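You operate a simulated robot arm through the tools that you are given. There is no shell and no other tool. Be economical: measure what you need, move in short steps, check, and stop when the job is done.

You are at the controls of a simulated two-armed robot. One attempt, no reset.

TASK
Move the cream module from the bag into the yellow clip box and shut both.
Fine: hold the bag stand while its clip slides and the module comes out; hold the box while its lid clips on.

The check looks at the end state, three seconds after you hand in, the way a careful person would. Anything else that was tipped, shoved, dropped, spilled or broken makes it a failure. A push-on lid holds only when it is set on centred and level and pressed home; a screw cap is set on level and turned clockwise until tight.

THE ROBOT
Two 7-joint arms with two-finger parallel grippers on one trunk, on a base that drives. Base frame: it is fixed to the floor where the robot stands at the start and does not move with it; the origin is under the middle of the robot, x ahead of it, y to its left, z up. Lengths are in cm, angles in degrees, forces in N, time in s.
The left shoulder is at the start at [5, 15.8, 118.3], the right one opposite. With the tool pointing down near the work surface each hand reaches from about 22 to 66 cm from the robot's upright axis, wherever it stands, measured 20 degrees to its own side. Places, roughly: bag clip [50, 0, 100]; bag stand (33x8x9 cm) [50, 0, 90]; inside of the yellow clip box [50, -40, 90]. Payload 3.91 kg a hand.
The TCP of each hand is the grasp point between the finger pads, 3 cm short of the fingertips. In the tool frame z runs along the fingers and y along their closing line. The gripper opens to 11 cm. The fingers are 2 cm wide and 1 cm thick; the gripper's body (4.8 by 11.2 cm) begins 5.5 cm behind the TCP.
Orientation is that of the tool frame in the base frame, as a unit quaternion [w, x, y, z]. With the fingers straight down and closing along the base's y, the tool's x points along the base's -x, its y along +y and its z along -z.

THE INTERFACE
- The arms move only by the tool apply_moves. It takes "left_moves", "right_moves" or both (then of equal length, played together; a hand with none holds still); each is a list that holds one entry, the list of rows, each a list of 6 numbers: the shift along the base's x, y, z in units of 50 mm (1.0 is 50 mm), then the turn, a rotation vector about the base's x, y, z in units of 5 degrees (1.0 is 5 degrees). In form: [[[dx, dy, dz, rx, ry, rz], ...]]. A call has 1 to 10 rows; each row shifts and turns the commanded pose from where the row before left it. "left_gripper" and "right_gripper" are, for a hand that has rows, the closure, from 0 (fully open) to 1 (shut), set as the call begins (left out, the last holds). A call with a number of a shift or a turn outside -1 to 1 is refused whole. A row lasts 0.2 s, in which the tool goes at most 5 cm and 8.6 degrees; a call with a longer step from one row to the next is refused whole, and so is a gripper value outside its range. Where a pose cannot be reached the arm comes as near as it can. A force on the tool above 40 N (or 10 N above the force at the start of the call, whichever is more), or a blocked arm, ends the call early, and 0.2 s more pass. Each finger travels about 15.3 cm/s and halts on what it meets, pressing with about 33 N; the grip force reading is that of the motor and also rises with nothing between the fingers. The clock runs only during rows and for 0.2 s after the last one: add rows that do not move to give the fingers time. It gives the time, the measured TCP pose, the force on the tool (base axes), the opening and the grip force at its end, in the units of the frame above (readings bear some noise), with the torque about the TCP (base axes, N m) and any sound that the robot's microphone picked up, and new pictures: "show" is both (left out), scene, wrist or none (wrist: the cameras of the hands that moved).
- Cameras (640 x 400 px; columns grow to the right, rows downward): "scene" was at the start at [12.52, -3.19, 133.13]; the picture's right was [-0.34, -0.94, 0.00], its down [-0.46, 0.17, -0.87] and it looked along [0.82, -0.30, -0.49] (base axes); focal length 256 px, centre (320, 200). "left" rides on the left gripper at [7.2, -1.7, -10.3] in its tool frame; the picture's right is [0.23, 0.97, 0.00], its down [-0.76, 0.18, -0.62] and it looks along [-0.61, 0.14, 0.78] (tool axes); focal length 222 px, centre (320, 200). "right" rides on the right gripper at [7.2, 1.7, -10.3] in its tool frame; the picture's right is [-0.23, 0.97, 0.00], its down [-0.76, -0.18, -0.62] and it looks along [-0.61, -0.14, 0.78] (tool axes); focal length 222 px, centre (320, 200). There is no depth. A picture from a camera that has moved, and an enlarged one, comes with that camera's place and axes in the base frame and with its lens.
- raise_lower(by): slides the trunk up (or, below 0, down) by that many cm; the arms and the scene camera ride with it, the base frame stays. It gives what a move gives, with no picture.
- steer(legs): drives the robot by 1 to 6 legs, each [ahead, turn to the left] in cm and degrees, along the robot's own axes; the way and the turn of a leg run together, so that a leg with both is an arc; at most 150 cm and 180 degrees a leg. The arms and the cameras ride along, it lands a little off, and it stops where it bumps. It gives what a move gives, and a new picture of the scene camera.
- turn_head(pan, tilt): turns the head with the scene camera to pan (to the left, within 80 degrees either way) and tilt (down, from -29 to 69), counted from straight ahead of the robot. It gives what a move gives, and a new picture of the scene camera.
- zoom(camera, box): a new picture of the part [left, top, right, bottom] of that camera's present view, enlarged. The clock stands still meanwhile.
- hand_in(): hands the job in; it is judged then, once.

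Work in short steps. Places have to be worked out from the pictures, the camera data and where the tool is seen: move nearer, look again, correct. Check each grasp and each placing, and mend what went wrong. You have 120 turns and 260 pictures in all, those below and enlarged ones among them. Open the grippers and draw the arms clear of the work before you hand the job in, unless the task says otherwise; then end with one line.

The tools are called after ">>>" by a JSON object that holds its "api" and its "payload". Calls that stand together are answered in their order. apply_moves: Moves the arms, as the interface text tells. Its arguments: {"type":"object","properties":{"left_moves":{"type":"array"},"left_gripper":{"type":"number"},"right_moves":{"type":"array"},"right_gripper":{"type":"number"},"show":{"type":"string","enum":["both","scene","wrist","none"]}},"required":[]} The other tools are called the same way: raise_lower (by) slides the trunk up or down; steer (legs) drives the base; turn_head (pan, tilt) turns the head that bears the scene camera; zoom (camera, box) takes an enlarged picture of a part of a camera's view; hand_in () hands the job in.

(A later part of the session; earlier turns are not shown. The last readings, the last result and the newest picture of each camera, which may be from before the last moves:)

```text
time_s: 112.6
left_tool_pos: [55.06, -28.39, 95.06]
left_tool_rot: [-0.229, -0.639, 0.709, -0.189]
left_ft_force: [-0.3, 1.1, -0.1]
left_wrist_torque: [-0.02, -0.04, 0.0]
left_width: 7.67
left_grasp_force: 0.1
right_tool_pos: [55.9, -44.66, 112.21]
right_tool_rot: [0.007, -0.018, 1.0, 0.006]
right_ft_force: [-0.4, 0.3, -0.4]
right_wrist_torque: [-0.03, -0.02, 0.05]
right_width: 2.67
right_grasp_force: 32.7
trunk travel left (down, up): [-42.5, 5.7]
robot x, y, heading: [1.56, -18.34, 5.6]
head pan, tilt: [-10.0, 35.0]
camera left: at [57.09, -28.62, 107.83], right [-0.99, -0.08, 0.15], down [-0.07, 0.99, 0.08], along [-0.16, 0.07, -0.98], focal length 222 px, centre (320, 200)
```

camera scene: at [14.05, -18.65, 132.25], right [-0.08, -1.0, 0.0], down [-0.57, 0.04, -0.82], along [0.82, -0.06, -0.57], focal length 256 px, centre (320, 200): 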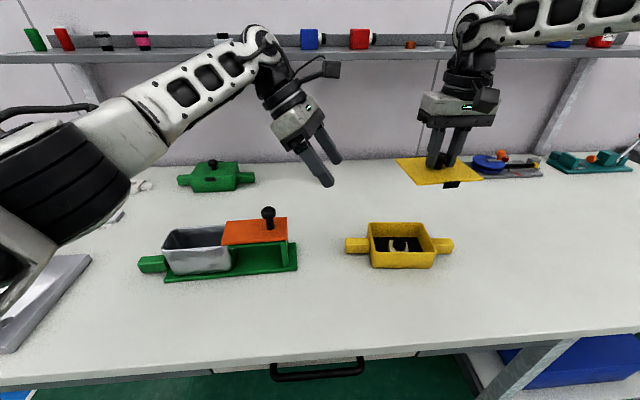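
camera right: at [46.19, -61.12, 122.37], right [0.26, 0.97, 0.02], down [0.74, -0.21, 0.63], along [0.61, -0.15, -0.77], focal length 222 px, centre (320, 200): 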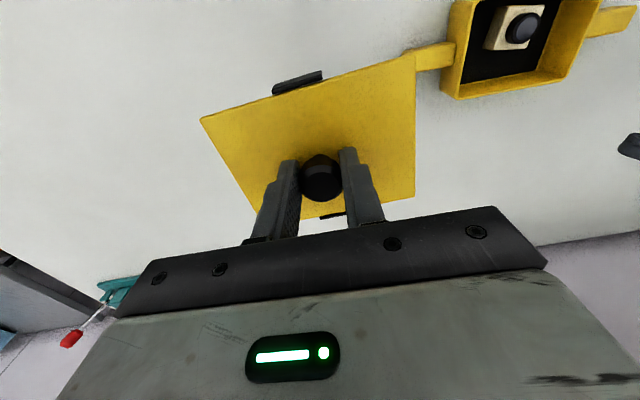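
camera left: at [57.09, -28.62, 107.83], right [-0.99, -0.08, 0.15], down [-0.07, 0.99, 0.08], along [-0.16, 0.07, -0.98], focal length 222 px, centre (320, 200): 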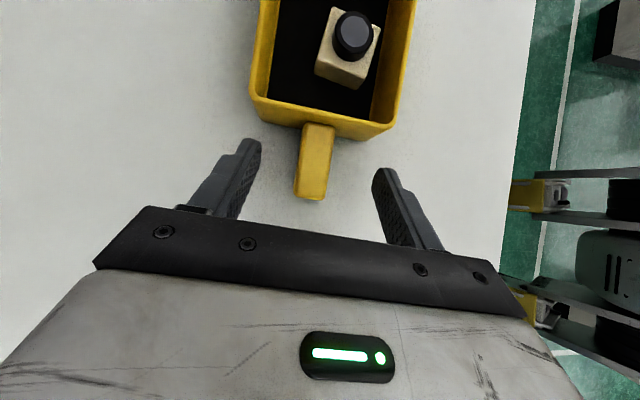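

Descend the last 3.2 cm and close the left on the handle.

>>> {"api": "apply_moves", "payload": {"left_moves": [[[0.01, -0.08, -0.3, 0, 0, 0], [0, 0, -0.33, 0, 0, 0], [0, 0, 0, 0, 0, 0]]], "show": "none"}}

>>> {"api": "apply_moves", "payload": {"left_moves": [[[0, 0, 0, 0, 0, 0], [0, 0, 0, 0, 0, 0], [0, 0, 0, 0, 0, 0], [0, 0, 0, 0, 0, 0]]], "left_gripper": 1, "show": "both"}}

```text
time_s: 113.4
left_tool_pos: [55.33, -28.76, 92.02]
left_tool_rot: [-0.23, -0.639, 0.709, -0.19]
left_ft_force: [-0.5, 0.5, 0.3]
left_wrist_torque: [-0.02, -0.06, -0.06]
left_width: 7.7
left_grasp_force: 0.0
right_tool_pos: [55.96, -44.62, 112.13]
right_tool_rot: [0.007, -0.018, 1.0, 0.006]
right_ft_force: [0.2, -0.3, -0.4]
right_wrist_torque: [0.0, 0.03, -0.02]
right_width: 2.63
right_grasp_force: 33.5
trunk travel left (down, up): [-42.5, 5.7]
robot x, y, heading: [1.42, -18.63, 5.5]
head pan, tilt: [-10.0, 35.0]
```

```text
time_s: 114.4
left_tool_pos: [55.16, -28.77, 92.06]
left_tool_rot: [-0.23, -0.638, 0.709, -0.191]
left_ft_force: [1.7, 0.5, 3.6]
left_wrist_torque: [-0.01, -0.31, 0.09]
left_width: 2.33
left_grasp_force: 32.4
right_tool_pos: [56.02, -44.66, 112.3]
right_tool_rot: [0.007, -0.018, 1.0, 0.006]
right_ft_force: [0.0, -0.9, -0.7]
right_wrist_torque: [-0.02, 0.0, 0.02]
right_width: 2.68
right_grasp_force: 32.5
trunk travel left (down, up): [-42.5, 5.7]
robot x, y, heading: [1.69, -18.0, 5.7]
head pan, tilt: [-10.0, 35.0]
camera scene: at [14.04, -18.61, 132.25], right [-0.08, -1.0, 0.0], down [-0.57, 0.04, -0.82], along [0.82, -0.06, -0.57], focal length 256 px, centre (320, 200)
camera left: at [57.21, -29.05, 104.78], right [-0.99, -0.08, 0.15], down [-0.07, 0.99, 0.08], along [-0.16, 0.07, -0.98], focal length 222 px, centre (320, 200)
```

scene: 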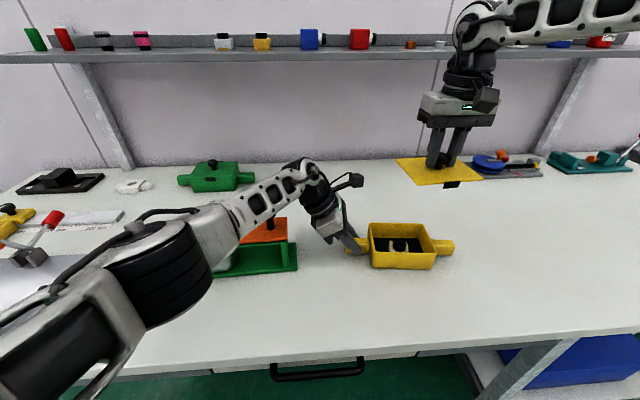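
left: 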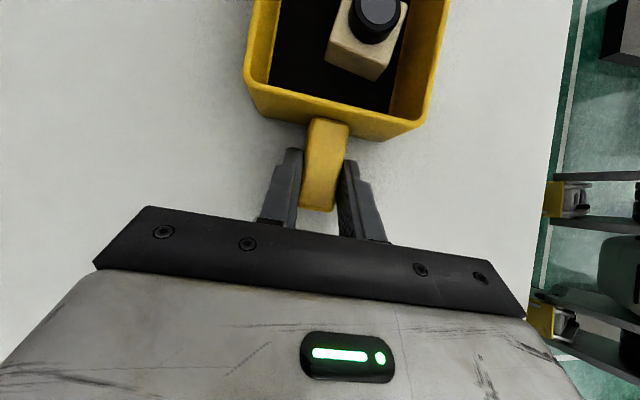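

Box handle held; box centre → (54.3,−39.05). Bring the lid over it at z≈105, rotating −8.7° to match.

>>> {"api": "apply_moves", "payload": {"right_moves": [[[-0.06, 0.18, 0, 0, 0, -0.3], [-0.06, 0.18, 0, 0, 0, -0.3], [-0.06, 0.18, 0, 0, 0, -0.3], [-0.06, 0.18, -0.3, 0, 0, -0.3], [-0.06, 0.18, -0.3, 0, 0, -0.3], [-0.04, 0.2, -0.3, 0, 0, -0.25], [0, 0, -0.3, 0, 0, 0], [0, 0, 0, 0, 0, 0]]], "show": "both"}}

>>> {"api": "zoom", "payload": {"camera": "scene", "box": [320, 150, 480, 280]}}

```text
time_s: 116.2
left_tool_pos: [55.25, -28.92, 92.05]
left_tool_rot: [-0.231, -0.638, 0.71, -0.19]
left_ft_force: [1.4, 0.3, 5.1]
left_wrist_torque: [-0.16, -0.35, 0.1]
left_width: 2.33
left_grasp_force: 32.7
right_tool_pos: [54.11, -39.29, 106.19]
right_tool_rot: [0.009, 0.059, 0.998, 0.005]
right_ft_force: [-0.6, -0.2, -0.5]
right_wrist_torque: [-0.01, -0.01, -0.01]
right_width: 2.69
right_grasp_force: 33.0
trunk travel left (down, up): [-42.5, 5.7]
robot x, y, heading: [1.37, -18.43, 5.4]
head pan, tilt: [-10.0, 35.0]
camera scene: at [14.02, -18.61, 132.25], right [-0.08, -1.0, 0.0], down [-0.57, 0.04, -0.82], along [0.82, -0.06, -0.57], focal length 256 px, centre (320, 200)
camera right: at [46.93, -36.78, 116.27], right [0.34, 0.94, 0.02], down [0.72, -0.27, 0.63], along [0.6, -0.2, -0.77], focal length 222 px, centre (320, 200)
```

scene: 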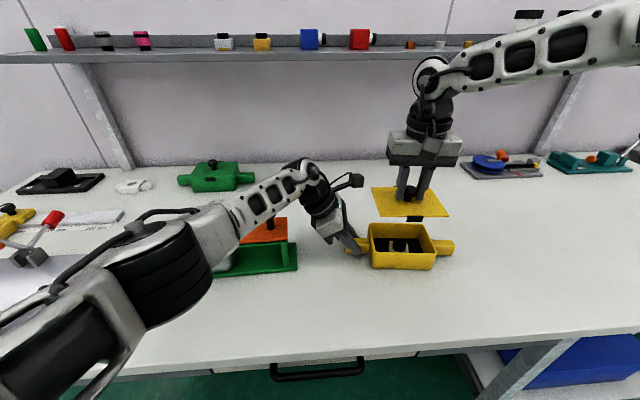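
right: 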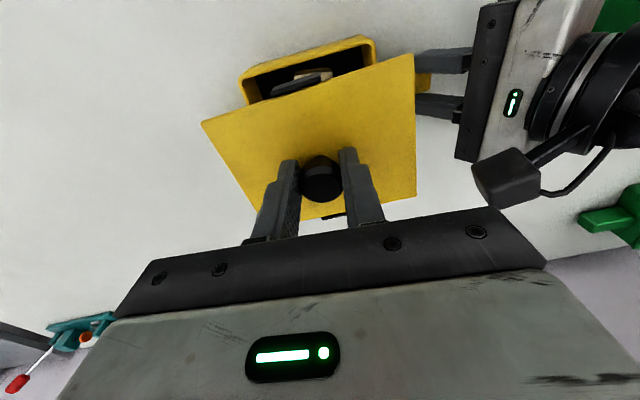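

```text
3.08 times, centred on (400, 215) of scene
camera zoom: at [14.02, -18.61, 132.25], right [-0.08, -1.0, 0.0], down [-0.57, 0.04, -0.82], along [0.82, -0.06, -0.57], focal length 787 px, centre (74, 154)
```

zoom: 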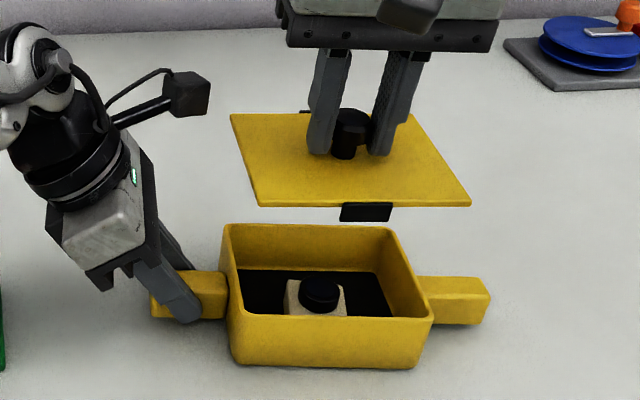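

Lid yaw matches within ~1.5°. Lower to just above the rim to compare edges directly without parallax.

>>> {"api": "apply_moves", "payload": {"right_moves": [[[0, 0, -0.4, 0, 0, -0.2], [0, 0, -0.4, 0, 0, 0], [0, 0, -0.35, 0, 0, 0], [0, 0, -0.2, 0, 0, 0], [0, 0, 0, 0, 0, 0]]], "show": "wrist"}}

>>> {"api": "zoom", "payload": {"camera": "scene", "box": [340, 200, 460, 280]}}

>>> {"api": "zoom", "payload": {"camera": "left", "box": [180, 0, 480, 180]}}

```text
time_s: 117.4
left_tool_pos: [55.21, -28.87, 92.08]
left_tool_rot: [-0.23, -0.638, 0.709, -0.191]
left_ft_force: [0.8, 1.1, 3.8]
left_wrist_torque: [-0.03, -0.29, 0.0]
left_width: 2.37
left_grasp_force: 33.0
right_tool_pos: [54.24, -39.32, 99.41]
right_tool_rot: [0.008, 0.068, 0.998, 0.006]
right_ft_force: [0.5, -1.2, -0.8]
right_wrist_torque: [0.0, 0.0, -0.02]
right_width: 2.64
right_grasp_force: 32.3
trunk travel left (down, up): [-42.5, 5.7]
robot x, y, heading: [1.62, -18.2, 5.8]
head pan, tilt: [-10.0, 35.0]
camera right: at [47.09, -36.56, 109.5], right [0.36, 0.93, 0.02], down [0.72, -0.29, 0.63], along [0.6, -0.22, -0.77], focal length 222 px, centre (320, 200)
```

right: 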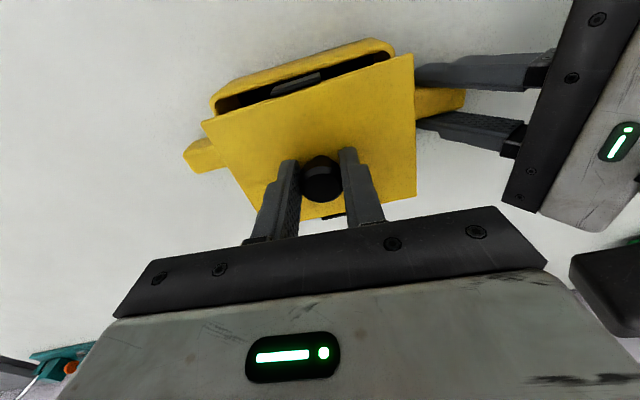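

```text
5.00 times, centred on (400, 240) of scene
camera zoom: at [14.02, -18.61, 132.25], right [-0.08, -1.0, 0.0], down [-0.57, 0.04, -0.82], along [0.82, -0.06, -0.57], focal length 1279 px, centre (-80, 0)
```

zoom: 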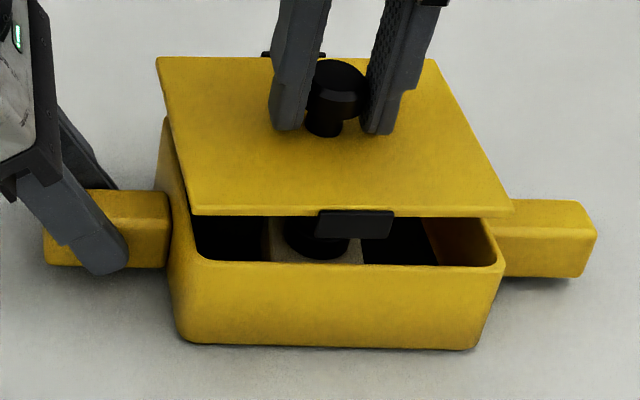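

```text
2.13 times, centred on (330, 90) of left
camera zoom: at [57.17, -29.06, 104.76], right [-0.99, -0.08, 0.15], down [-0.07, 0.99, 0.08], along [-0.16, 0.07, -0.98], focal length 474 px, centre (299, 435)
```

zoom: 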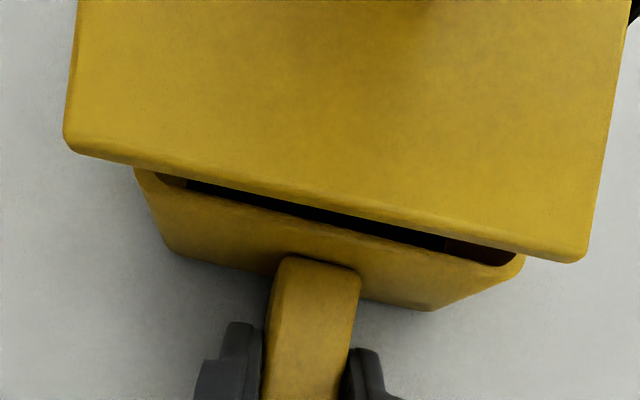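

Yaw matches. Both views suggest the lid should shift about −0.3 in x and −0.35 in y. Adjust and lower 1 cm, then compare again.

>>> {"api": "apply_moves", "payload": {"right_moves": [[[-0.06, -0.07, 0, 0, 0, 0], [0, 0, -0.1, 0, 0, 0], [0, 0, -0.1, 0, 0, 0], [0, 0, 0, 0, 0, 0]]], "show": "none"}}

>>> {"api": "zoom", "payload": {"camera": "scene", "box": [340, 200, 460, 280]}}

>>> {"api": "zoom", "payload": {"camera": "left", "box": [180, 0, 480, 180]}}

>>> {"api": "zoom", "payload": {"camera": "right", "box": [170, 20, 480, 220]}}

```text
time_s: 118.4
left_tool_pos: [55.21, -28.84, 91.98]
left_tool_rot: [-0.231, -0.638, 0.709, -0.19]
left_ft_force: [-0.8, 0.3, 3.1]
left_wrist_torque: [-0.04, -0.28, -0.03]
left_width: 2.36
left_grasp_force: 32.7
right_tool_pos: [53.83, -39.49, 98.37]
right_tool_rot: [0.008, 0.068, 0.998, 0.006]
right_ft_force: [-0.1, 0.3, -0.3]
right_wrist_torque: [0.02, -0.01, -0.02]
right_width: 2.67
right_grasp_force: 32.8
trunk travel left (down, up): [-42.5, 5.7]
robot x, y, heading: [1.15, -18.64, 5.7]
head pan, tilt: [-10.0, 35.0]
```

```text
5.00 times, centred on (400, 240) of scene
camera zoom: at [14.02, -18.61, 132.25], right [-0.08, -1.0, 0.0], down [-0.57, 0.04, -0.82], along [0.82, -0.06, -0.57], focal length 1279 px, centre (-80, 0)
```

zoom: 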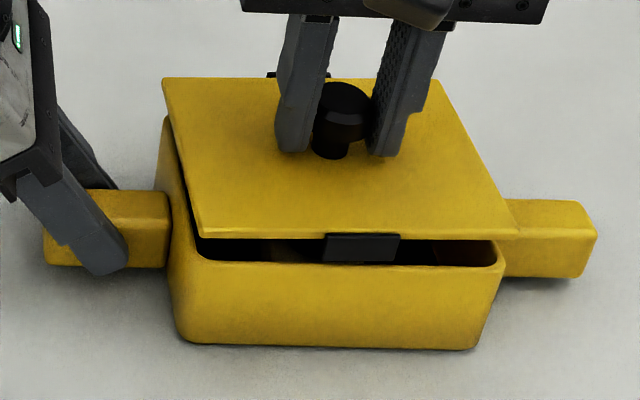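

```text
2.13 times, centred on (330, 90) of left
camera zoom: at [57.18, -29.06, 104.76], right [-0.99, -0.08, 0.15], down [-0.07, 0.99, 0.08], along [-0.16, 0.07, -0.98], focal length 474 px, centre (299, 435)
```

zoom: 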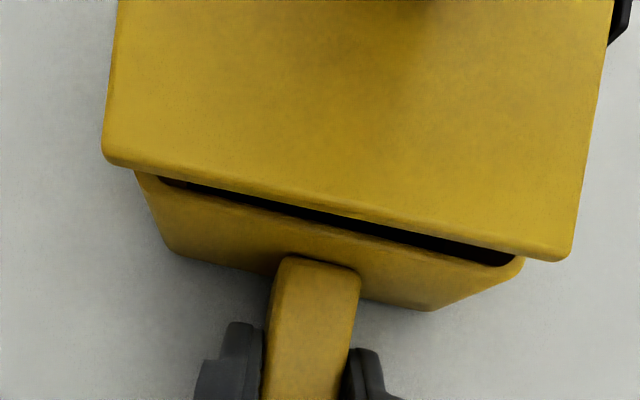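

```text
2.00 times, centred on (325, 120) of right
camera zoom: at [46.75, -36.88, 108.54], right [0.36, 0.93, 0.02], down [0.72, -0.29, 0.63], along [0.6, -0.22, -0.77], focal length 444 px, centre (310, 360)
```

zoom: 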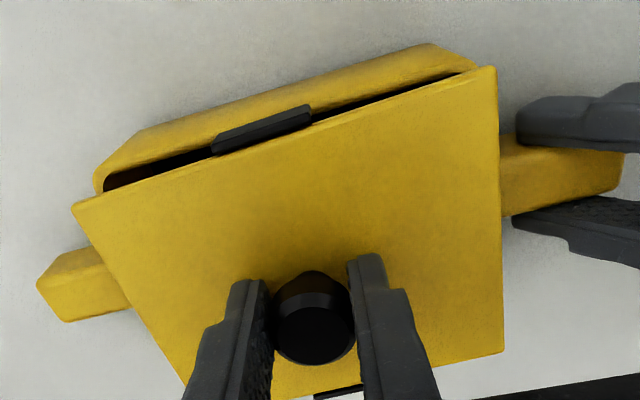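

All three views now agree the lid is aligned within a few mm. Lower slowly onto the rim.

>>> {"api": "apply_moves", "payload": {"right_moves": [[[0, 0, -0.06, 0, 0, 0], [0, 0, -0.06, 0, 0, 0], [0, 0, -0.05, 0, 0, 0], [0, 0, 0, 0, 0, 0]]], "show": "none"}}

>>> {"api": "zoom", "payload": {"camera": "scene", "box": [340, 200, 460, 280]}}

>>> {"api": "zoom", "payload": {"camera": "left", "box": [180, 0, 480, 180]}}

```text
time_s: 119.4
left_tool_pos: [55.32, -28.78, 92.13]
left_tool_rot: [-0.23, -0.639, 0.709, -0.19]
left_ft_force: [0.5, 0.4, 3.4]
left_wrist_torque: [0.0, -0.2, -0.01]
left_width: 2.37
left_grasp_force: 33.0
right_tool_pos: [53.88, -39.51, 97.48]
right_tool_rot: [0.009, 0.068, 0.998, 0.005]
right_ft_force: [-0.5, -0.1, 0.1]
right_wrist_torque: [0.0, 0.0, 0.02]
right_width: 2.66
right_grasp_force: 32.8
trunk travel left (down, up): [-42.5, 5.7]
robot x, y, heading: [1.29, -18.21, 5.7]
head pan, tilt: [-10.0, 35.0]
```

```text
5.00 times, centred on (400, 240) of scene
camera zoom: at [14.02, -18.61, 132.25], right [-0.08, -1.0, 0.0], down [-0.57, 0.04, -0.82], along [0.82, -0.06, -0.57], focal length 1279 px, centre (-80, 0)
```

zoom: 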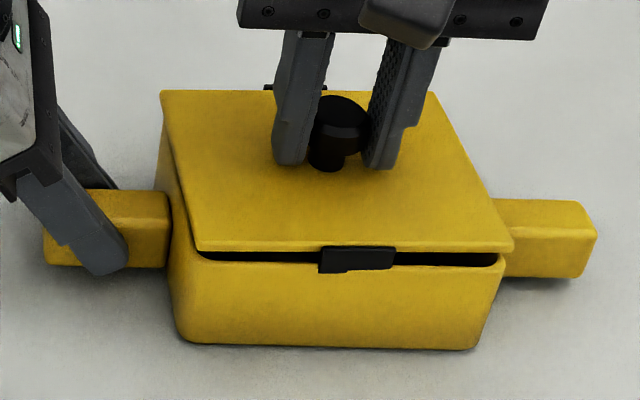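

```text
2.13 times, centred on (330, 90) of left
camera zoom: at [57.18, -29.05, 104.76], right [-0.99, -0.08, 0.15], down [-0.07, 0.99, 0.08], along [-0.16, 0.07, -0.98], focal length 474 px, centre (299, 435)
```

zoom: 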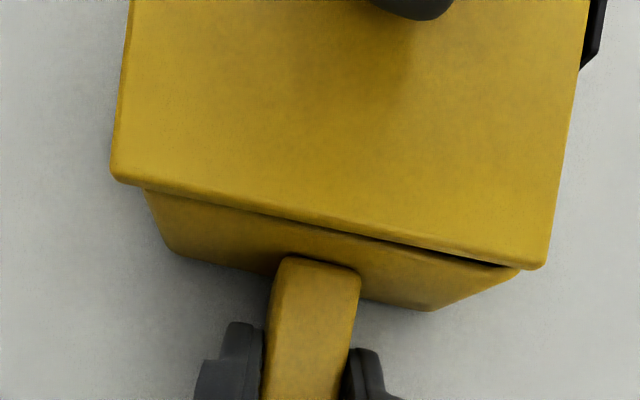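

Clip straddles the near wall; lid maybe 2–3 mm too far −y. Nudge +0.2 cm and press down.

>>> {"api": "apply_moves", "payload": {"right_moves": [[[-0.01, 0.045, 0, 0, 0, 0], [0, 0, -0.05, 0, 0, 0], [0, 0, -0.05, 0, 0, 0], [0, 0, -0.04, 0, 0, 0]]], "show": "none"}}

>>> {"api": "zoom", "payload": {"camera": "scene", "box": [340, 200, 460, 280]}}

```text
time_s: 120.4
left_tool_pos: [55.13, -28.88, 92.06]
left_tool_rot: [-0.23, -0.639, 0.709, -0.191]
left_ft_force: [3.4, -3.4, -5.3]
left_wrist_torque: [-0.22, -0.89, 0.14]
left_width: 2.33
left_grasp_force: 33.1
right_tool_pos: [53.99, -39.36, 97.01]
right_tool_rot: [0.011, 0.068, 0.998, 0.006]
right_ft_force: [-4.6, -0.9, 15.4]
right_wrist_torque: [-0.06, 0.5, 0.01]
right_width: 2.65
right_grasp_force: 32.9
trunk travel left (down, up): [-42.5, 5.7]
robot x, y, heading: [1.05, -18.22, 5.4]
head pan, tilt: [-10.0, 35.0]
```

```text
5.00 times, centred on (400, 240) of scene
camera zoom: at [13.96, -18.62, 132.27], right [-0.08, -1.0, 0.0], down [-0.57, 0.04, -0.82], along [0.82, -0.06, -0.57], focal length 1279 px, centre (-80, 0)
```

zoom: 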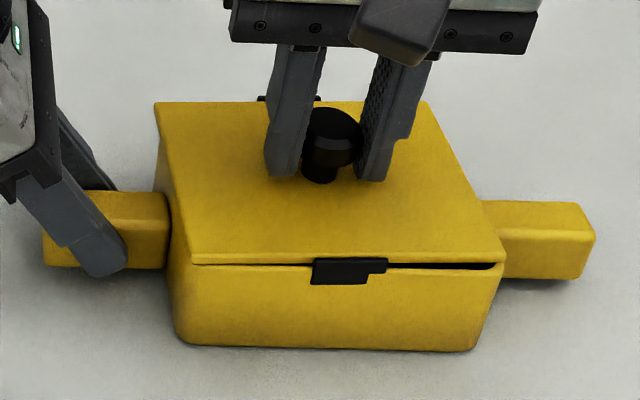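

Lid is nearly in place but its yaw is ~1.4° off (gap at the right, clip partly behind the wall). Raise slightly, rotate −1.4°, re-lower.

>>> {"api": "apply_moves", "payload": {"right_moves": [[[0, 0, 0.1, 0, 0, 0], [-0.02, 0.01, 0.05, 0, 0, -0.28], [0, 0, 0, 0, 0, 0], [0, 0, -0.05, 0, 0, 0], [0, 0, 0, 0, 0, 0]]], "show": "none"}}

>>> {"api": "zoom", "payload": {"camera": "scene", "box": [340, 200, 460, 280]}}

>>> {"api": "zoom", "payload": {"camera": "right", "box": [170, 20, 480, 220]}}

>>> {"api": "zoom", "payload": {"camera": "left", "box": [180, 0, 480, 180]}}

```text
time_s: 121.6
left_tool_pos: [55.28, -28.76, 92.0]
left_tool_rot: [-0.231, -0.639, 0.709, -0.19]
left_ft_force: [-1.2, 1.0, 1.2]
left_wrist_torque: [0.0, -0.16, -0.02]
left_width: 2.37
left_grasp_force: 33.0
right_tool_pos: [53.72, -39.29, 97.45]
right_tool_rot: [0.009, 0.08, 0.997, 0.005]
right_ft_force: [-0.4, 0.5, -0.2]
right_wrist_torque: [0.05, 0.01, -0.02]
right_width: 2.64
right_grasp_force: 33.6
trunk travel left (down, up): [-42.5, 5.7]
robot x, y, heading: [0.9, -18.21, 5.8]
head pan, tilt: [-10.0, 35.0]
```

```text
5.00 times, centred on (400, 240) of scene
camera zoom: at [14.04, -18.61, 132.25], right [-0.08, -1.0, 0.0], down [-0.57, 0.04, -0.82], along [0.82, -0.06, -0.57], focal length 1279 px, centre (-80, 0)
```

zoom: 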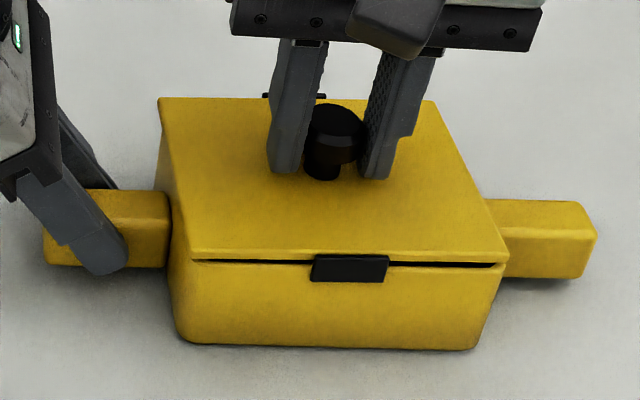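

```text
2.00 times, centred on (325, 120) of right
camera zoom: at [46.66, -36.47, 107.47], right [0.38, 0.93, 0.02], down [0.71, -0.3, 0.63], along [0.59, -0.23, -0.77], focal length 444 px, centre (310, 360)
```

zoom: 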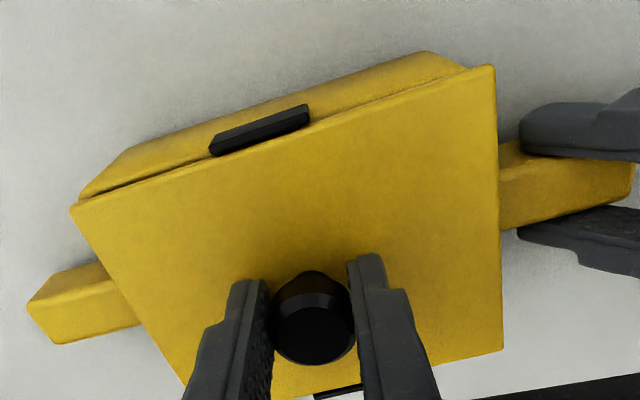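

```text
2.13 times, centred on (330, 90) of left
camera zoom: at [57.2, -29.05, 104.76], right [-0.99, -0.08, 0.15], down [-0.07, 0.99, 0.08], along [-0.16, 0.07, -0.98], focal length 474 px, centre (299, 435)
```

zoom: 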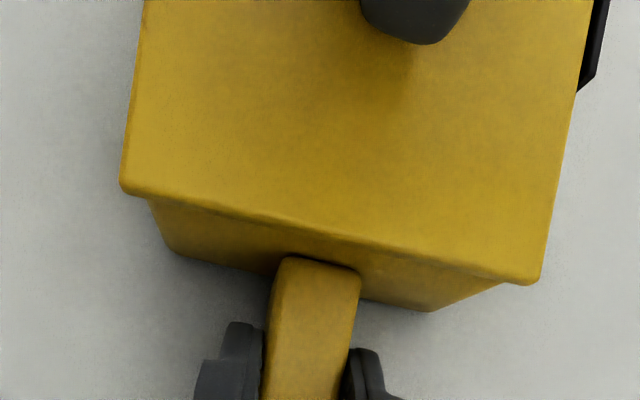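

Gap is uniform and the clip lies outside the wall. Press down.

>>> {"api": "apply_moves", "payload": {"right_moves": [[[0, 0, -0.06, 0, 0, 0], [0, 0, -0.06, 0, 0, 0], [0, 0, -0.06, 0, 0, 0], [0, 0, -0.06, 0, 0, 0]]], "show": "none"}}

>>> {"api": "zoom", "payload": {"camera": "scene", "box": [340, 200, 460, 280]}}

```text
time_s: 122.5
left_tool_pos: [55.33, -28.6, 91.96]
left_tool_rot: [-0.228, -0.641, 0.708, -0.192]
left_ft_force: [-0.9, 3.3, 4.5]
left_wrist_torque: [-0.54, -0.42, -0.05]
left_width: 2.35
left_grasp_force: 33.1
right_tool_pos: [53.69, -39.22, 97.01]
right_tool_rot: [0.012, 0.08, 0.997, 0.006]
right_ft_force: [-2.8, -1.5, 9.2]
right_wrist_torque: [-0.25, 0.0, -0.1]
right_width: 2.66
right_grasp_force: 33.1
trunk travel left (down, up): [-42.5, 5.7]
robot x, y, heading: [1.23, -18.11, 5.8]
head pan, tilt: [-10.0, 35.0]
heard: snap
stopped in row 4 (right hand): the force on the tool passed its limit at 44 N (the readings are from after the stop); the commanded pose is now the measured one
```

```text
5.00 times, centred on (400, 240) of scene
camera zoom: at [13.89, -18.58, 132.27], right [-0.08, -1.0, 0.0], down [-0.57, 0.04, -0.82], along [0.82, -0.06, -0.57], focal length 1279 px, centre (-80, 0)
```

zoom: 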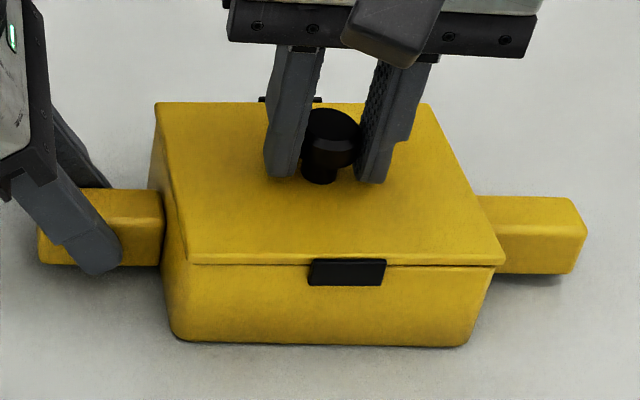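

Snap heard; the lid is flush. Release the right hand and rise, then inspect.

>>> {"api": "apply_moves", "payload": {"right_moves": [[[0, 0, 0, 0, 0, 0], [0, 0, 0, 0, 0, 0], [0, 0, 0.2, 0, 0, 0], [0, 0, 0.5, 0, 0, 0], [0, -0.1, 0.6, 0, 0, 0], [0, -0.3, 0.6, 0, 0, 0], [0, -0.5, 0.6, 0, 0, 0], [0, -0.5, 0.5, 0, 0, 0]]], "right_gripper": 0.55, "show": "wrist"}}

>>> {"api": "zoom", "payload": {"camera": "scene", "box": [340, 200, 460, 280]}}

```text
time_s: 124.3
left_tool_pos: [55.28, -28.65, 92.13]
left_tool_rot: [-0.228, -0.641, 0.707, -0.193]
left_ft_force: [3.6, -0.3, 17.1]
left_wrist_torque: [-0.62, -0.67, 0.22]
left_width: 2.39
left_grasp_force: 32.4
right_tool_pos: [53.55, -46.37, 112.09]
right_tool_rot: [0.011, 0.081, 0.997, 0.006]
right_ft_force: [-0.2, 0.5, 0.2]
right_wrist_torque: [0.02, 0.0, 0.0]
right_width: 4.97
right_grasp_force: 0.1
trunk travel left (down, up): [-42.5, 5.7]
robot x, y, heading: [1.11, -18.28, 5.4]
head pan, tilt: [-10.0, 35.0]
camera right: at [46.53, -43.62, 122.19], right [0.38, 0.92, 0.02], down [0.71, -0.3, 0.64], along [0.59, -0.23, -0.77], focal length 222 px, centre (320, 200)
```

right: 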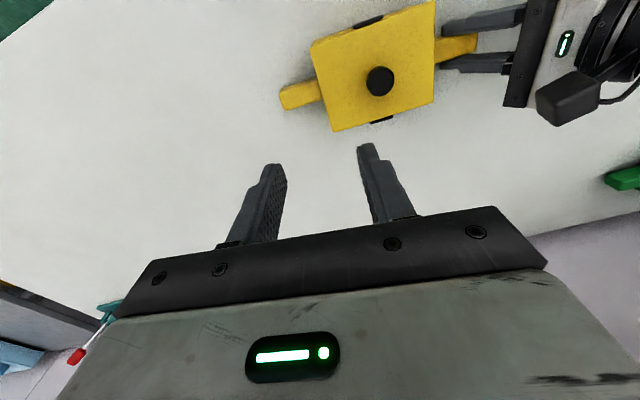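

```text
5.00 times, centred on (400, 240) of scene
camera zoom: at [13.92, -18.62, 132.27], right [-0.08, -1.0, 0.0], down [-0.57, 0.04, -0.82], along [0.82, -0.06, -0.57], focal length 1279 px, centre (-80, 0)
```

zoom: 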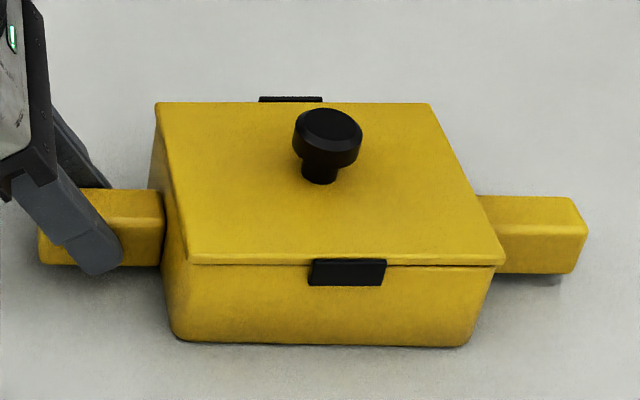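

Looks flush with both clips over the walls. I relieve the left hand's preload, then do one confirming central press on the knob with closed fingers.

>>> {"api": "apply_moves", "payload": {"left_moves": [[[0, 0, 0.02, 0, 0, 0], [0, 0, 0.02, 0, 0, 0], [0, 0, 0, 0, 0, 0], [0, 0, 0, 0, 0, 0], [0, 0, 0, 0, 0, 0], [0, 0, 0, 0, 0, 0]]], "right_moves": [[[0, 0.5, 0, 0, 0, 0], [0, 0.5, 0, 0, 0, 0], [0.03, 0.43, -0.5, 0, 0, 0], [0, 0, -0.7, 0, 0, 0], [0, 0, -0.6, 0, 0, 0], [0, 0, -0.4, 0, 0, 0]]], "right_gripper": 1, "show": "wrist"}}

```text
time_s: 125.7
left_tool_pos: [55.29, -28.53, 92.0]
left_tool_rot: [-0.228, -0.641, 0.708, -0.189]
left_ft_force: [-0.5, 1.0, 3.4]
left_wrist_torque: [-0.1, -0.31, -0.02]
left_width: 2.38
left_grasp_force: 32.9
right_tool_pos: [54.15, -39.31, 100.76]
right_tool_rot: [0.011, 0.079, 0.997, 0.006]
right_ft_force: [0.1, -0.3, -0.2]
right_wrist_torque: [0.0, -0.01, 0.0]
right_width: 0.01
right_grasp_force: 32.9
trunk travel left (down, up): [-42.5, 5.7]
robot x, y, heading: [1.46, -18.16, 5.3]
head pan, tilt: [-10.0, 35.0]
camera right: at [47.01, -36.45, 110.85], right [0.38, 0.92, 0.02], down [0.71, -0.3, 0.64], along [0.59, -0.23, -0.77], focal length 222 px, centre (320, 200)
camera left: at [57.27, -28.91, 104.72], right [-0.98, -0.08, 0.15], down [-0.07, 0.99, 0.09], along [-0.16, 0.08, -0.98], focal length 222 px, centre (320, 200)
```

right: 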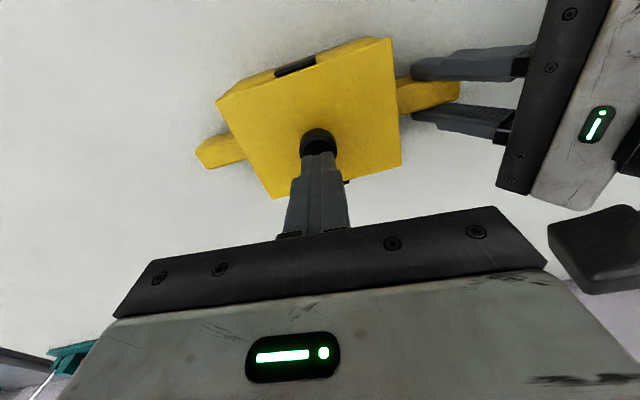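
left: 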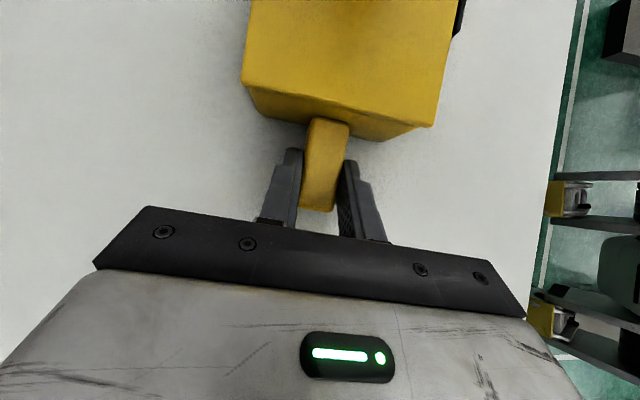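

Press gently on the knob (expected contact near TCP z 99).

>>> {"api": "apply_moves", "payload": {"right_moves": [[[-0.06, 0.01, -0.15, 0, 0, 0], [0, 0, -0.1, 0, 0, 0], [0, 0, -0.08, 0, 0, 0], [0, 0, -0.08, 0, 0, 0], [0, 0, -0.08, 0, 0, 0], [0, 0, -0.08, 0, 0, 0]]], "show": "none"}}

>>> {"api": "zoom", "payload": {"camera": "scene", "box": [340, 200, 460, 280]}}

```text
time_s: 126.7
left_tool_pos: [55.36, -28.46, 92.01]
left_tool_rot: [-0.225, -0.642, 0.707, -0.192]
left_ft_force: [0.5, 2.9, 4.2]
left_wrist_torque: [-0.5, -0.33, -0.17]
left_width: 2.37
left_grasp_force: 33.0
right_tool_pos: [53.8, -38.95, 99.38]
right_tool_rot: [0.016, 0.08, 0.997, 0.007]
right_ft_force: [-4.1, -2.1, 8.6]
right_wrist_torque: [-0.07, 0.13, 0.05]
right_width: 0.02
right_grasp_force: 32.6
trunk travel left (down, up): [-42.5, 5.7]
robot x, y, heading: [1.28, -18.38, 5.3]
head pan, tilt: [-10.0, 35.0]
stopped in row 5 (right hand): the force on the tool passed its limit at 45 N (the readings are from after the stop); the commanded pose is now the measured one
```

```text
5.00 times, centred on (400, 240) of scene
camera zoom: at [13.89, -18.61, 132.27], right [-0.08, -1.0, 0.0], down [-0.57, 0.04, -0.82], along [0.82, -0.06, -0.57], focal length 1279 px, centre (-80, 0)
```

zoom: 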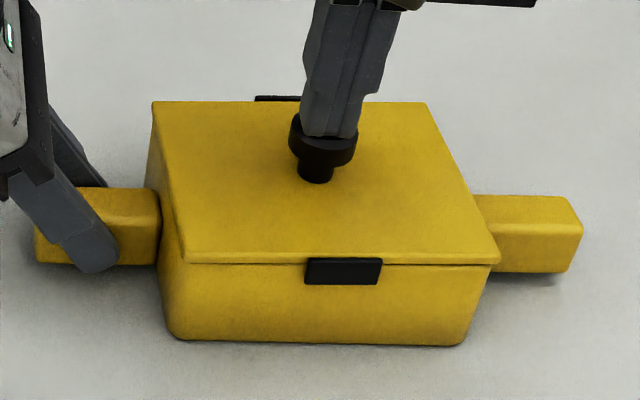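

Solid: closed, no movement. Right hand up, left eased and released, both raised.

>>> {"api": "apply_moves", "payload": {"right_moves": [[[0, 0, 0.3, 0, 0, 0], [0, 0, 0.6, 0, 0, 0], [0, -0.2, 0.8, 0, 0, 0], [0, -0.2, 0.8, 0, 0, 0], [0, 0, 0.2, 0, 0, 0], [0, 0, 0, 0, 0, 0], [0, 0, 0, 0, 0, 0], [0, 0, 0, 0, 0, 0], [0, 0, 0, 0, 0, 0]]], "left_moves": [[[0, 0, 0, 0, 0, 0], [0, 0, 0, 0, 0, 0], [0, 0, 0, 0, 0, 0], [0, 0, 0.5, 0, 0, 0], [0, 0, 0.7, 0, 0, 0], [0, 0, 0.9, 0, 0, 0], [0, 0, 0.9, 0, 0, 0], [0, 0, 0.9, 0, 0, 0], [0, 0, 0.2, 0, 0, 0]]], "left_gripper": 0.3, "right_gripper": 0.5, "show": "scene"}}

>>> {"api": "zoom", "payload": {"camera": "scene", "box": [340, 200, 460, 280]}}

```text
time_s: 128.7
left_tool_pos: [55.53, -28.54, 112.19]
left_tool_rot: [-0.227, -0.643, 0.707, -0.19]
left_ft_force: [0.4, -0.4, 0.1]
left_wrist_torque: [0.01, -0.01, 0.02]
left_width: 7.67
left_grasp_force: 0.1
right_tool_pos: [53.99, -40.95, 112.79]
right_tool_rot: [0.015, 0.08, 0.997, 0.007]
right_ft_force: [0.7, 0.9, 0.8]
right_wrist_torque: [0.02, 0.0, -0.02]
right_width: 5.51
right_grasp_force: 0.0
trunk travel left (down, up): [-42.5, 5.7]
robot x, y, heading: [1.35, -17.91, 5.3]
head pan, tilt: [-10.0, 35.0]
camera scene: at [14.05, -18.66, 132.24], right [-0.08, -1.0, 0.0], down [-0.57, 0.05, -0.82], along [0.82, -0.06, -0.57], focal length 256 px, centre (320, 200)
```

scene: 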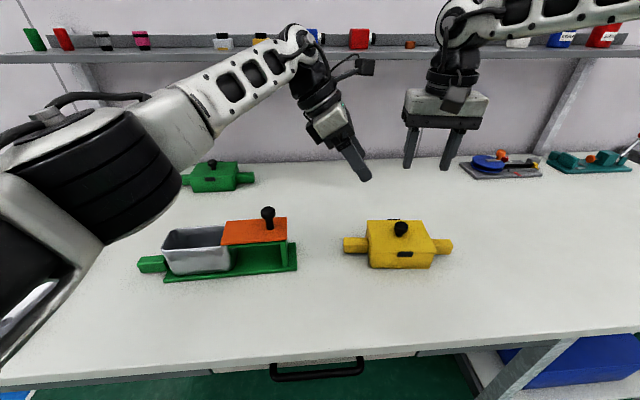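

```text
5.00 times, centred on (400, 240) of scene
camera zoom: at [14.05, -18.66, 132.24], right [-0.08, -1.0, 0.0], down [-0.57, 0.05, -0.82], along [0.82, -0.06, -0.57], focal length 1279 px, centre (-80, 0)
```

zoom: 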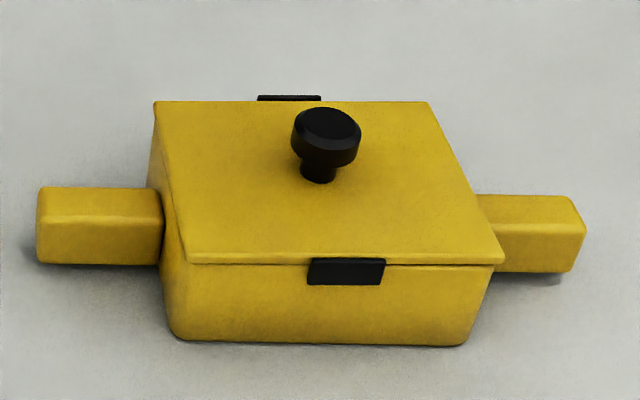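

Box closed and seated. Drive back to the bag stand.

>>> {"api": "steer", "payload": {"legs": [[-10, -5.3], [0, 62], [22, 0], [0, -36]]}}

```text
time_s: 135.6
left_tool_pos: [56.25, 9.86, 112.25]
left_tool_rot: [0.189, 0.758, -0.581, 0.227]
left_ft_force: [0.6, 0.1, 0.0]
left_wrist_torque: [0.02, -0.03, 0.05]
left_width: 7.69
left_grasp_force: 0.1
right_tool_pos: [59.16, -2.26, 112.84]
right_tool_rot: [0.013, -0.098, 0.995, 0.009]
right_ft_force: [-0.6, 0.3, 0.3]
right_wrist_torque: [-0.01, 0.0, 0.03]
right_width: 5.5
right_grasp_force: 0.1
trunk travel left (down, up): [-42.5, 5.7]
robot x, y, heading: [1.83, 0.58, 25.8]
head pan, tilt: [-10.0, 35.0]
camera scene: at [13.95, 4.69, 132.25], right [0.27, -0.96, 0.0], down [-0.55, -0.16, -0.82], along [0.79, 0.22, -0.57], focal length 256 px, centre (320, 200)
```

scene: 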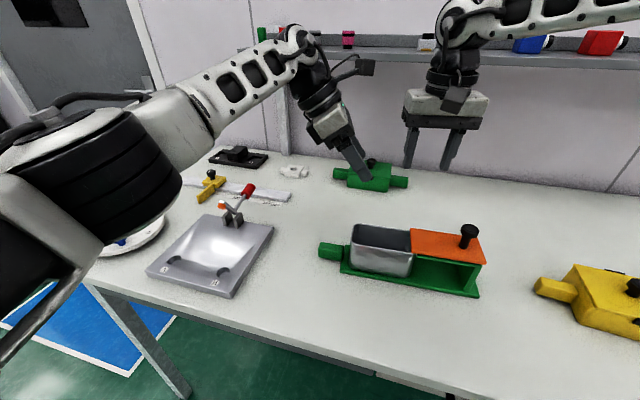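

Re-align both hands: left over the stand handle, right over the clip knob (54.4,−11.7).

>>> {"api": "apply_moves", "payload": {"left_moves": [[[-0.15, 0.2, 0, 0, 0, -0.8], [-0.15, 0.2, 0, 0, 0, -0.8], [-0.15, 0.2, 0, 0, 0, -0.8], [-0.13, 0.2, -0.3, 0, 0, 0], [0, 0, -0.6, 0, 0, 0], [0, 0, -0.6, 0, 0, 0], [0, 0, -0.6, 0, 0, 0], [0, 0, -0.6, 0, 0, 0]]], "right_moves": [[[-0.2, -0.4, 0, 0, 0, -0.5], [-0.2, -0.4, 0, 0, 0, -0.5], [-0.2, -0.4, 0, 0, 0, -0.46], [-0.2, -0.4, 0, 0, 0, 0], [-0.14, -0.3, 0, 0, 0, 0], [0, 0, -0.4, 0, 0, 0], [0, 0, -0.4, 0, 0, 0], [0, 0, 0, 0, 0, 0]]], "show": "wrist"}}

```text
time_s: 137.4
left_tool_pos: [53.37, 14.13, 98.7]
left_tool_rot: [0.213, 0.693, -0.658, 0.206]
left_ft_force: [0.3, -0.2, 0.0]
left_wrist_torque: [0.04, 0.0, 0.0]
left_width: 7.72
left_grasp_force: 0.0
right_tool_pos: [54.55, -11.74, 108.82]
right_tool_rot: [0.014, -0.035, 0.999, 0.008]
right_ft_force: [0.3, 0.3, 0.3]
right_wrist_torque: [0.03, 0.03, 0.0]
right_width: 5.49
right_grasp_force: 0.1
trunk travel left (down, up): [-42.5, 5.7]
robot x, y, heading: [2.07, 0.33, 25.7]
head pan, tilt: [-10.0, 35.0]
camera right: at [46.86, -10.68, 118.83], right [0.16, 0.99, 0.02], down [0.76, -0.14, 0.64], along [0.64, -0.09, -0.77], focal length 222 px, centre (320, 200)
camera left: at [55.4, 14.06, 111.34], right [-0.96, -0.23, 0.15], down [-0.22, 0.97, 0.09], along [-0.17, 0.05, -0.98], focal length 222 px, centre (320, 200)
```

right: 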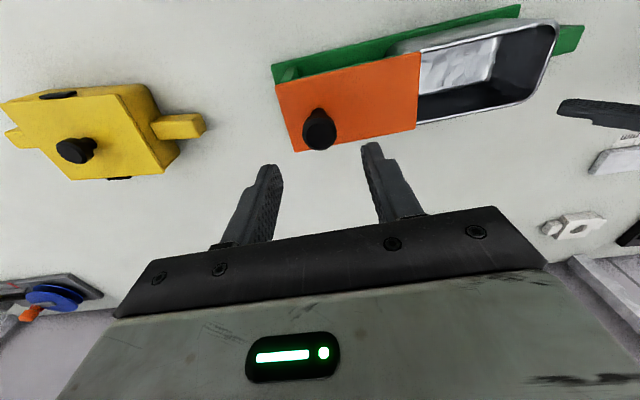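
left: 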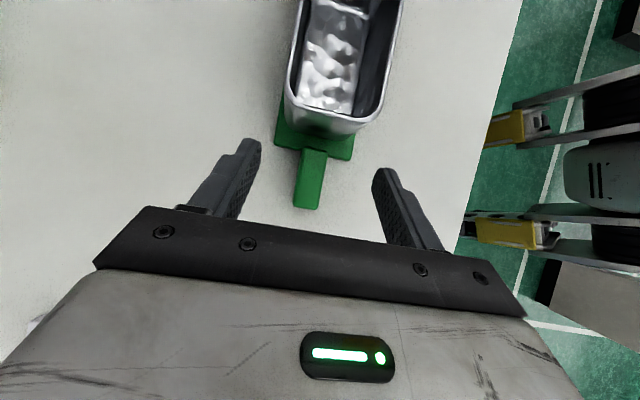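

Descend both; close left on the handle.

>>> {"api": "apply_moves", "payload": {"left_moves": [[[0, -0.04, -0.45, 0, 0, 0], [0, 0, -0.45, 0, 0, 0], [0, 0, -0.4, 0, 0, 0], [0, 0, 0, 0, 0, 0]]], "right_moves": [[[-0.1, 0.03, -0.4, 0, 0, 0], [0, 0, -0.4, 0, 0, 0], [0, 0, -0.4, 0, 0, 0], [0, 0, -0.25, 0, 0, 0]]], "show": "none"}}

>>> {"api": "apply_moves", "payload": {"left_moves": [[[0, 0, 0, 0, 0, 0], [0, 0, 0, 0, 0, 0], [0, 0, 0, 0, 0, 0], [0, 0, 0, 0, 0, 0]]], "left_gripper": 1, "show": "wrist"}}

>>> {"api": "zoom", "payload": {"camera": "right", "box": [200, 60, 460, 240]}}

```text
time_s: 138.4
left_tool_pos: [53.44, 13.73, 92.18]
left_tool_rot: [0.213, 0.692, -0.659, 0.206]
left_ft_force: [-1.3, -0.1, 0.3]
left_wrist_torque: [-0.02, 0.01, 0.01]
left_width: 7.69
left_grasp_force: 0.0
right_tool_pos: [54.03, -11.59, 101.35]
right_tool_rot: [0.014, -0.034, 0.999, 0.008]
right_ft_force: [0.0, -0.3, 0.1]
right_wrist_torque: [-0.02, 0.0, -0.03]
right_width: 5.48
right_grasp_force: 0.1
trunk travel left (down, up): [-42.5, 5.7]
robot x, y, heading: [1.72, 0.72, 25.8]
head pan, tilt: [-10.0, 35.0]
```

```text
time_s: 139.4
left_tool_pos: [53.46, 13.9, 92.27]
left_tool_rot: [0.212, 0.692, -0.658, 0.206]
left_ft_force: [-1.1, -0.5, -0.4]
left_wrist_torque: [-0.09, -0.13, -0.12]
left_width: 2.37
left_grasp_force: 32.9
right_tool_pos: [53.97, -11.54, 101.45]
right_tool_rot: [0.013, -0.035, 0.999, 0.008]
right_ft_force: [0.3, 0.9, 0.0]
right_wrist_torque: [0.02, -0.01, -0.01]
right_width: 5.51
right_grasp_force: 0.0
trunk travel left (down, up): [-42.5, 5.7]
robot x, y, heading: [1.89, 0.72, 26.0]
head pan, tilt: [-10.0, 35.0]
camera left: at [55.46, 13.78, 104.95], right [-0.96, -0.23, 0.15], down [-0.22, 0.97, 0.09], along [-0.17, 0.05, -0.98], focal length 222 px, centre (320, 200)
```

left: 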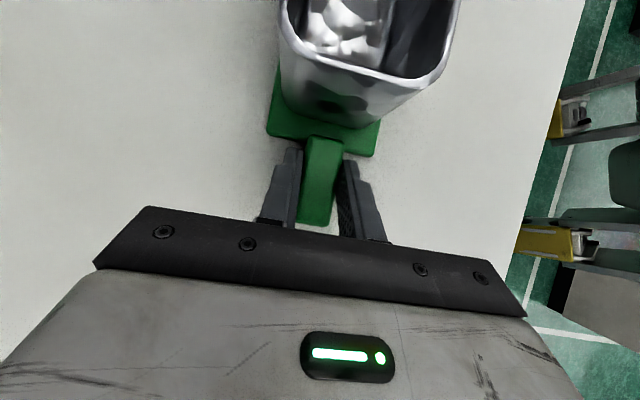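

```text
2.22 times, centred on (330, 150) of right
camera zoom: at [46.35, -10.51, 111.49], right [0.16, 0.99, 0.02], down [0.76, -0.14, 0.64], along [0.64, -0.09, -0.77], focal length 494 px, centre (298, 311)
```

zoom: 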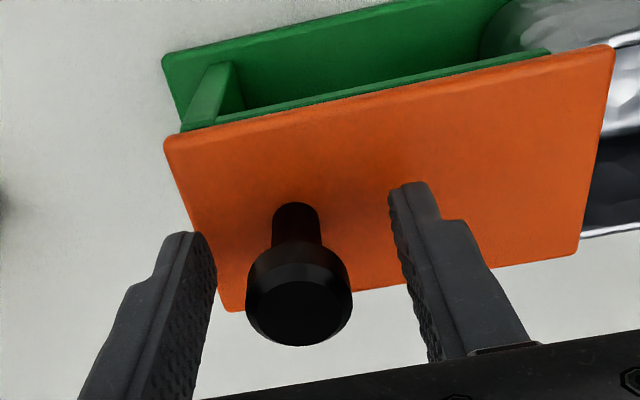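

Knob centred between the fingers. Close and begin sliding the clip back.

>>> {"api": "apply_moves", "payload": {"right_moves": [[[0, 0, 0, 0, 0, 0], [0, 0, 0, 0, 0, 0], [0, 0, 0, 0, 0, 0]]], "right_gripper": 0.85, "show": "none"}}

>>> {"api": "apply_moves", "payload": {"right_moves": [[[-0.015, 0.22, 0, 0, 0, 0], [-0.015, 0.22, 0, 0, 0, 0], [-0.015, 0.22, 0, 0, 0, 0], [-0.015, 0.22, 0, 0, 0, 0], [-0.015, 0.22, 0, 0, 0, 0], [-0.015, 0.22, 0, 0, 0, 0], [-0.015, 0.22, 0, 0, 0, 0], [-0.015, 0.22, 0, 0, 0, 0]]], "show": "wrist"}}

```text
time_s: 140.2
left_tool_pos: [53.52, 13.9, 92.35]
left_tool_rot: [0.213, 0.693, -0.657, 0.206]
left_ft_force: [-0.6, -1.8, 0.3]
left_wrist_torque: [-0.06, -0.29, -0.2]
left_width: 2.38
left_grasp_force: 33.2
right_tool_pos: [53.96, -11.64, 101.35]
right_tool_rot: [0.014, -0.035, 0.999, 0.008]
right_ft_force: [1.0, 0.4, 0.7]
right_wrist_torque: [-0.15, 0.04, 0.01]
right_width: 2.69
right_grasp_force: 32.7
trunk travel left (down, up): [-42.5, 5.7]
robot x, y, heading: [1.84, 0.51, 25.8]
head pan, tilt: [-10.0, 35.0]
```

```text
time_s: 142.0
left_tool_pos: [53.49, 13.68, 92.18]
left_tool_rot: [0.212, 0.693, -0.658, 0.206]
left_ft_force: [-6.0, 1.1, 4.9]
left_wrist_torque: [-0.68, -0.02, -0.85]
left_width: 2.41
left_grasp_force: 32.8
right_tool_pos: [53.41, -2.8, 101.5]
right_tool_rot: [0.013, -0.035, 0.999, 0.008]
right_ft_force: [6.4, -1.0, -5.3]
right_wrist_torque: [-0.35, -0.47, -0.1]
right_width: 2.71
right_grasp_force: 32.9
trunk travel left (down, up): [-42.5, 5.7]
robot x, y, heading: [2.01, 0.66, 26.1]
head pan, tilt: [-10.0, 35.0]
camera right: at [45.75, -1.75, 111.6], right [0.16, 0.99, 0.02], down [0.75, -0.14, 0.64], along [0.64, -0.09, -0.77], focal length 222 px, centre (320, 200)
```

right: 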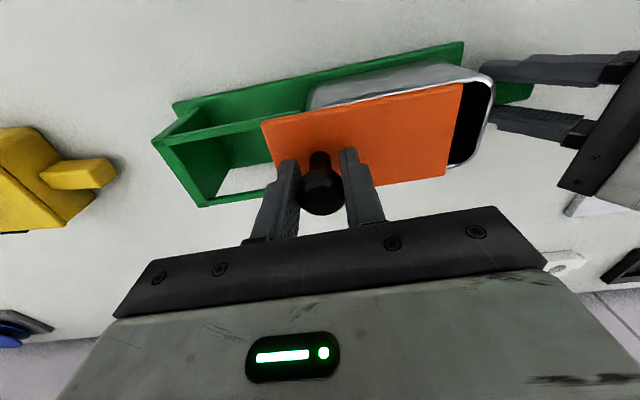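

Continue to the closed end (knob y ≈ 0).

>>> {"api": "apply_moves", "payload": {"right_moves": [[[0.03, 0.15, -0.01, 0, 0, 0], [0, 0.15, 0, 0, 0, 0], [-0.01, 0.15, 0, 0, 0, 0], [-0.01, 0.1, 0, 0, 0, 0], [0, 0.05, 0, 0, 0, 0], [0, 0.04, 0, 0, 0, 0]]], "show": "both"}}

>>> {"api": "zoom", "payload": {"camera": "scene", "box": [310, 190, 500, 310]}}

```text
time_s: 143.4
left_tool_pos: [53.46, 14.05, 92.24]
left_tool_rot: [0.211, 0.694, -0.657, 0.205]
left_ft_force: [-3.8, 13.0, 1.6]
left_wrist_torque: [-0.6, -0.08, -0.68]
left_width: 2.43
left_grasp_force: 32.9
right_tool_pos: [53.33, 0.24, 101.46]
right_tool_rot: [0.014, -0.034, 0.999, 0.007]
right_ft_force: [3.8, -15.2, 4.6]
right_wrist_torque: [-0.3, -0.19, 0.12]
right_width: 2.71
right_grasp_force: 32.5
trunk travel left (down, up): [-42.5, 5.7]
robot x, y, heading: [1.56, 0.31, 25.8]
head pan, tilt: [-10.0, 35.0]
camera scene: at [13.9, 4.7, 132.27], right [0.27, -0.96, 0.0], down [-0.55, -0.16, -0.82], along [0.79, 0.22, -0.57], focal length 256 px, centre (320, 200)
camera right: at [45.73, 1.31, 111.53], right [0.16, 0.99, 0.02], down [0.75, -0.13, 0.64], along [0.64, -0.09, -0.77], focal length 222 px, centre (320, 200)
```

scene: 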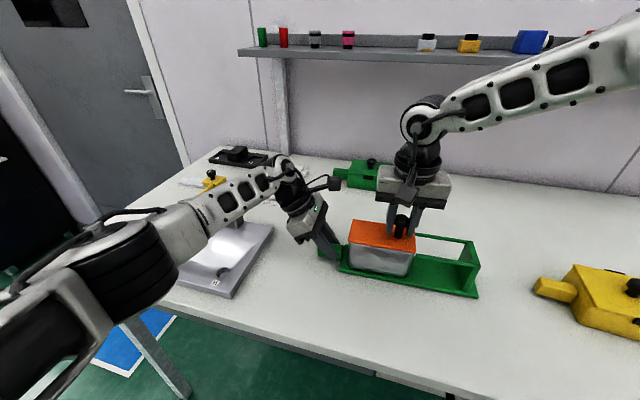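
right: 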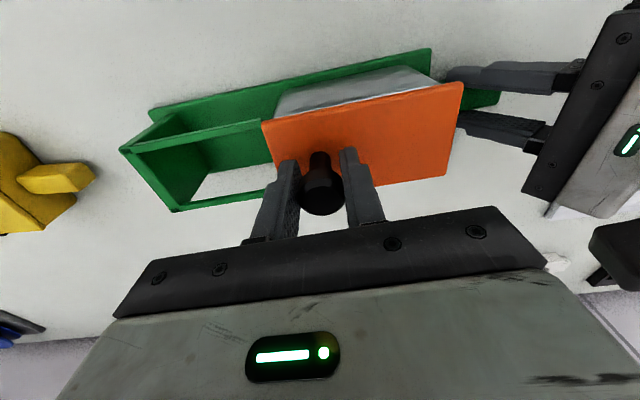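

```text
3.33 times, centred on (405, 250) of scene
camera zoom: at [13.9, 4.7, 132.27], right [0.27, -0.96, 0.0], down [-0.55, -0.16, -0.82], along [0.79, 0.22, -0.57], focal length 853 px, centre (37, 33)
```

zoom: 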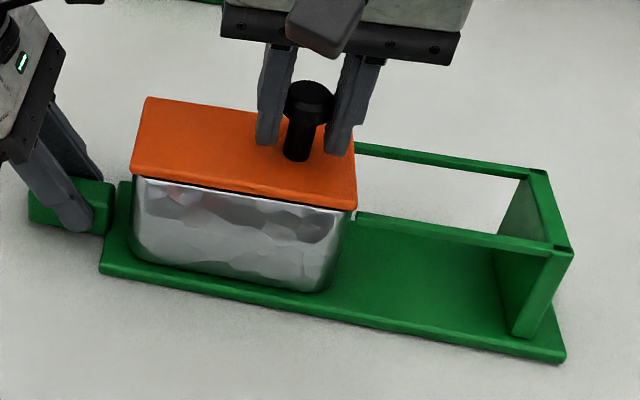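

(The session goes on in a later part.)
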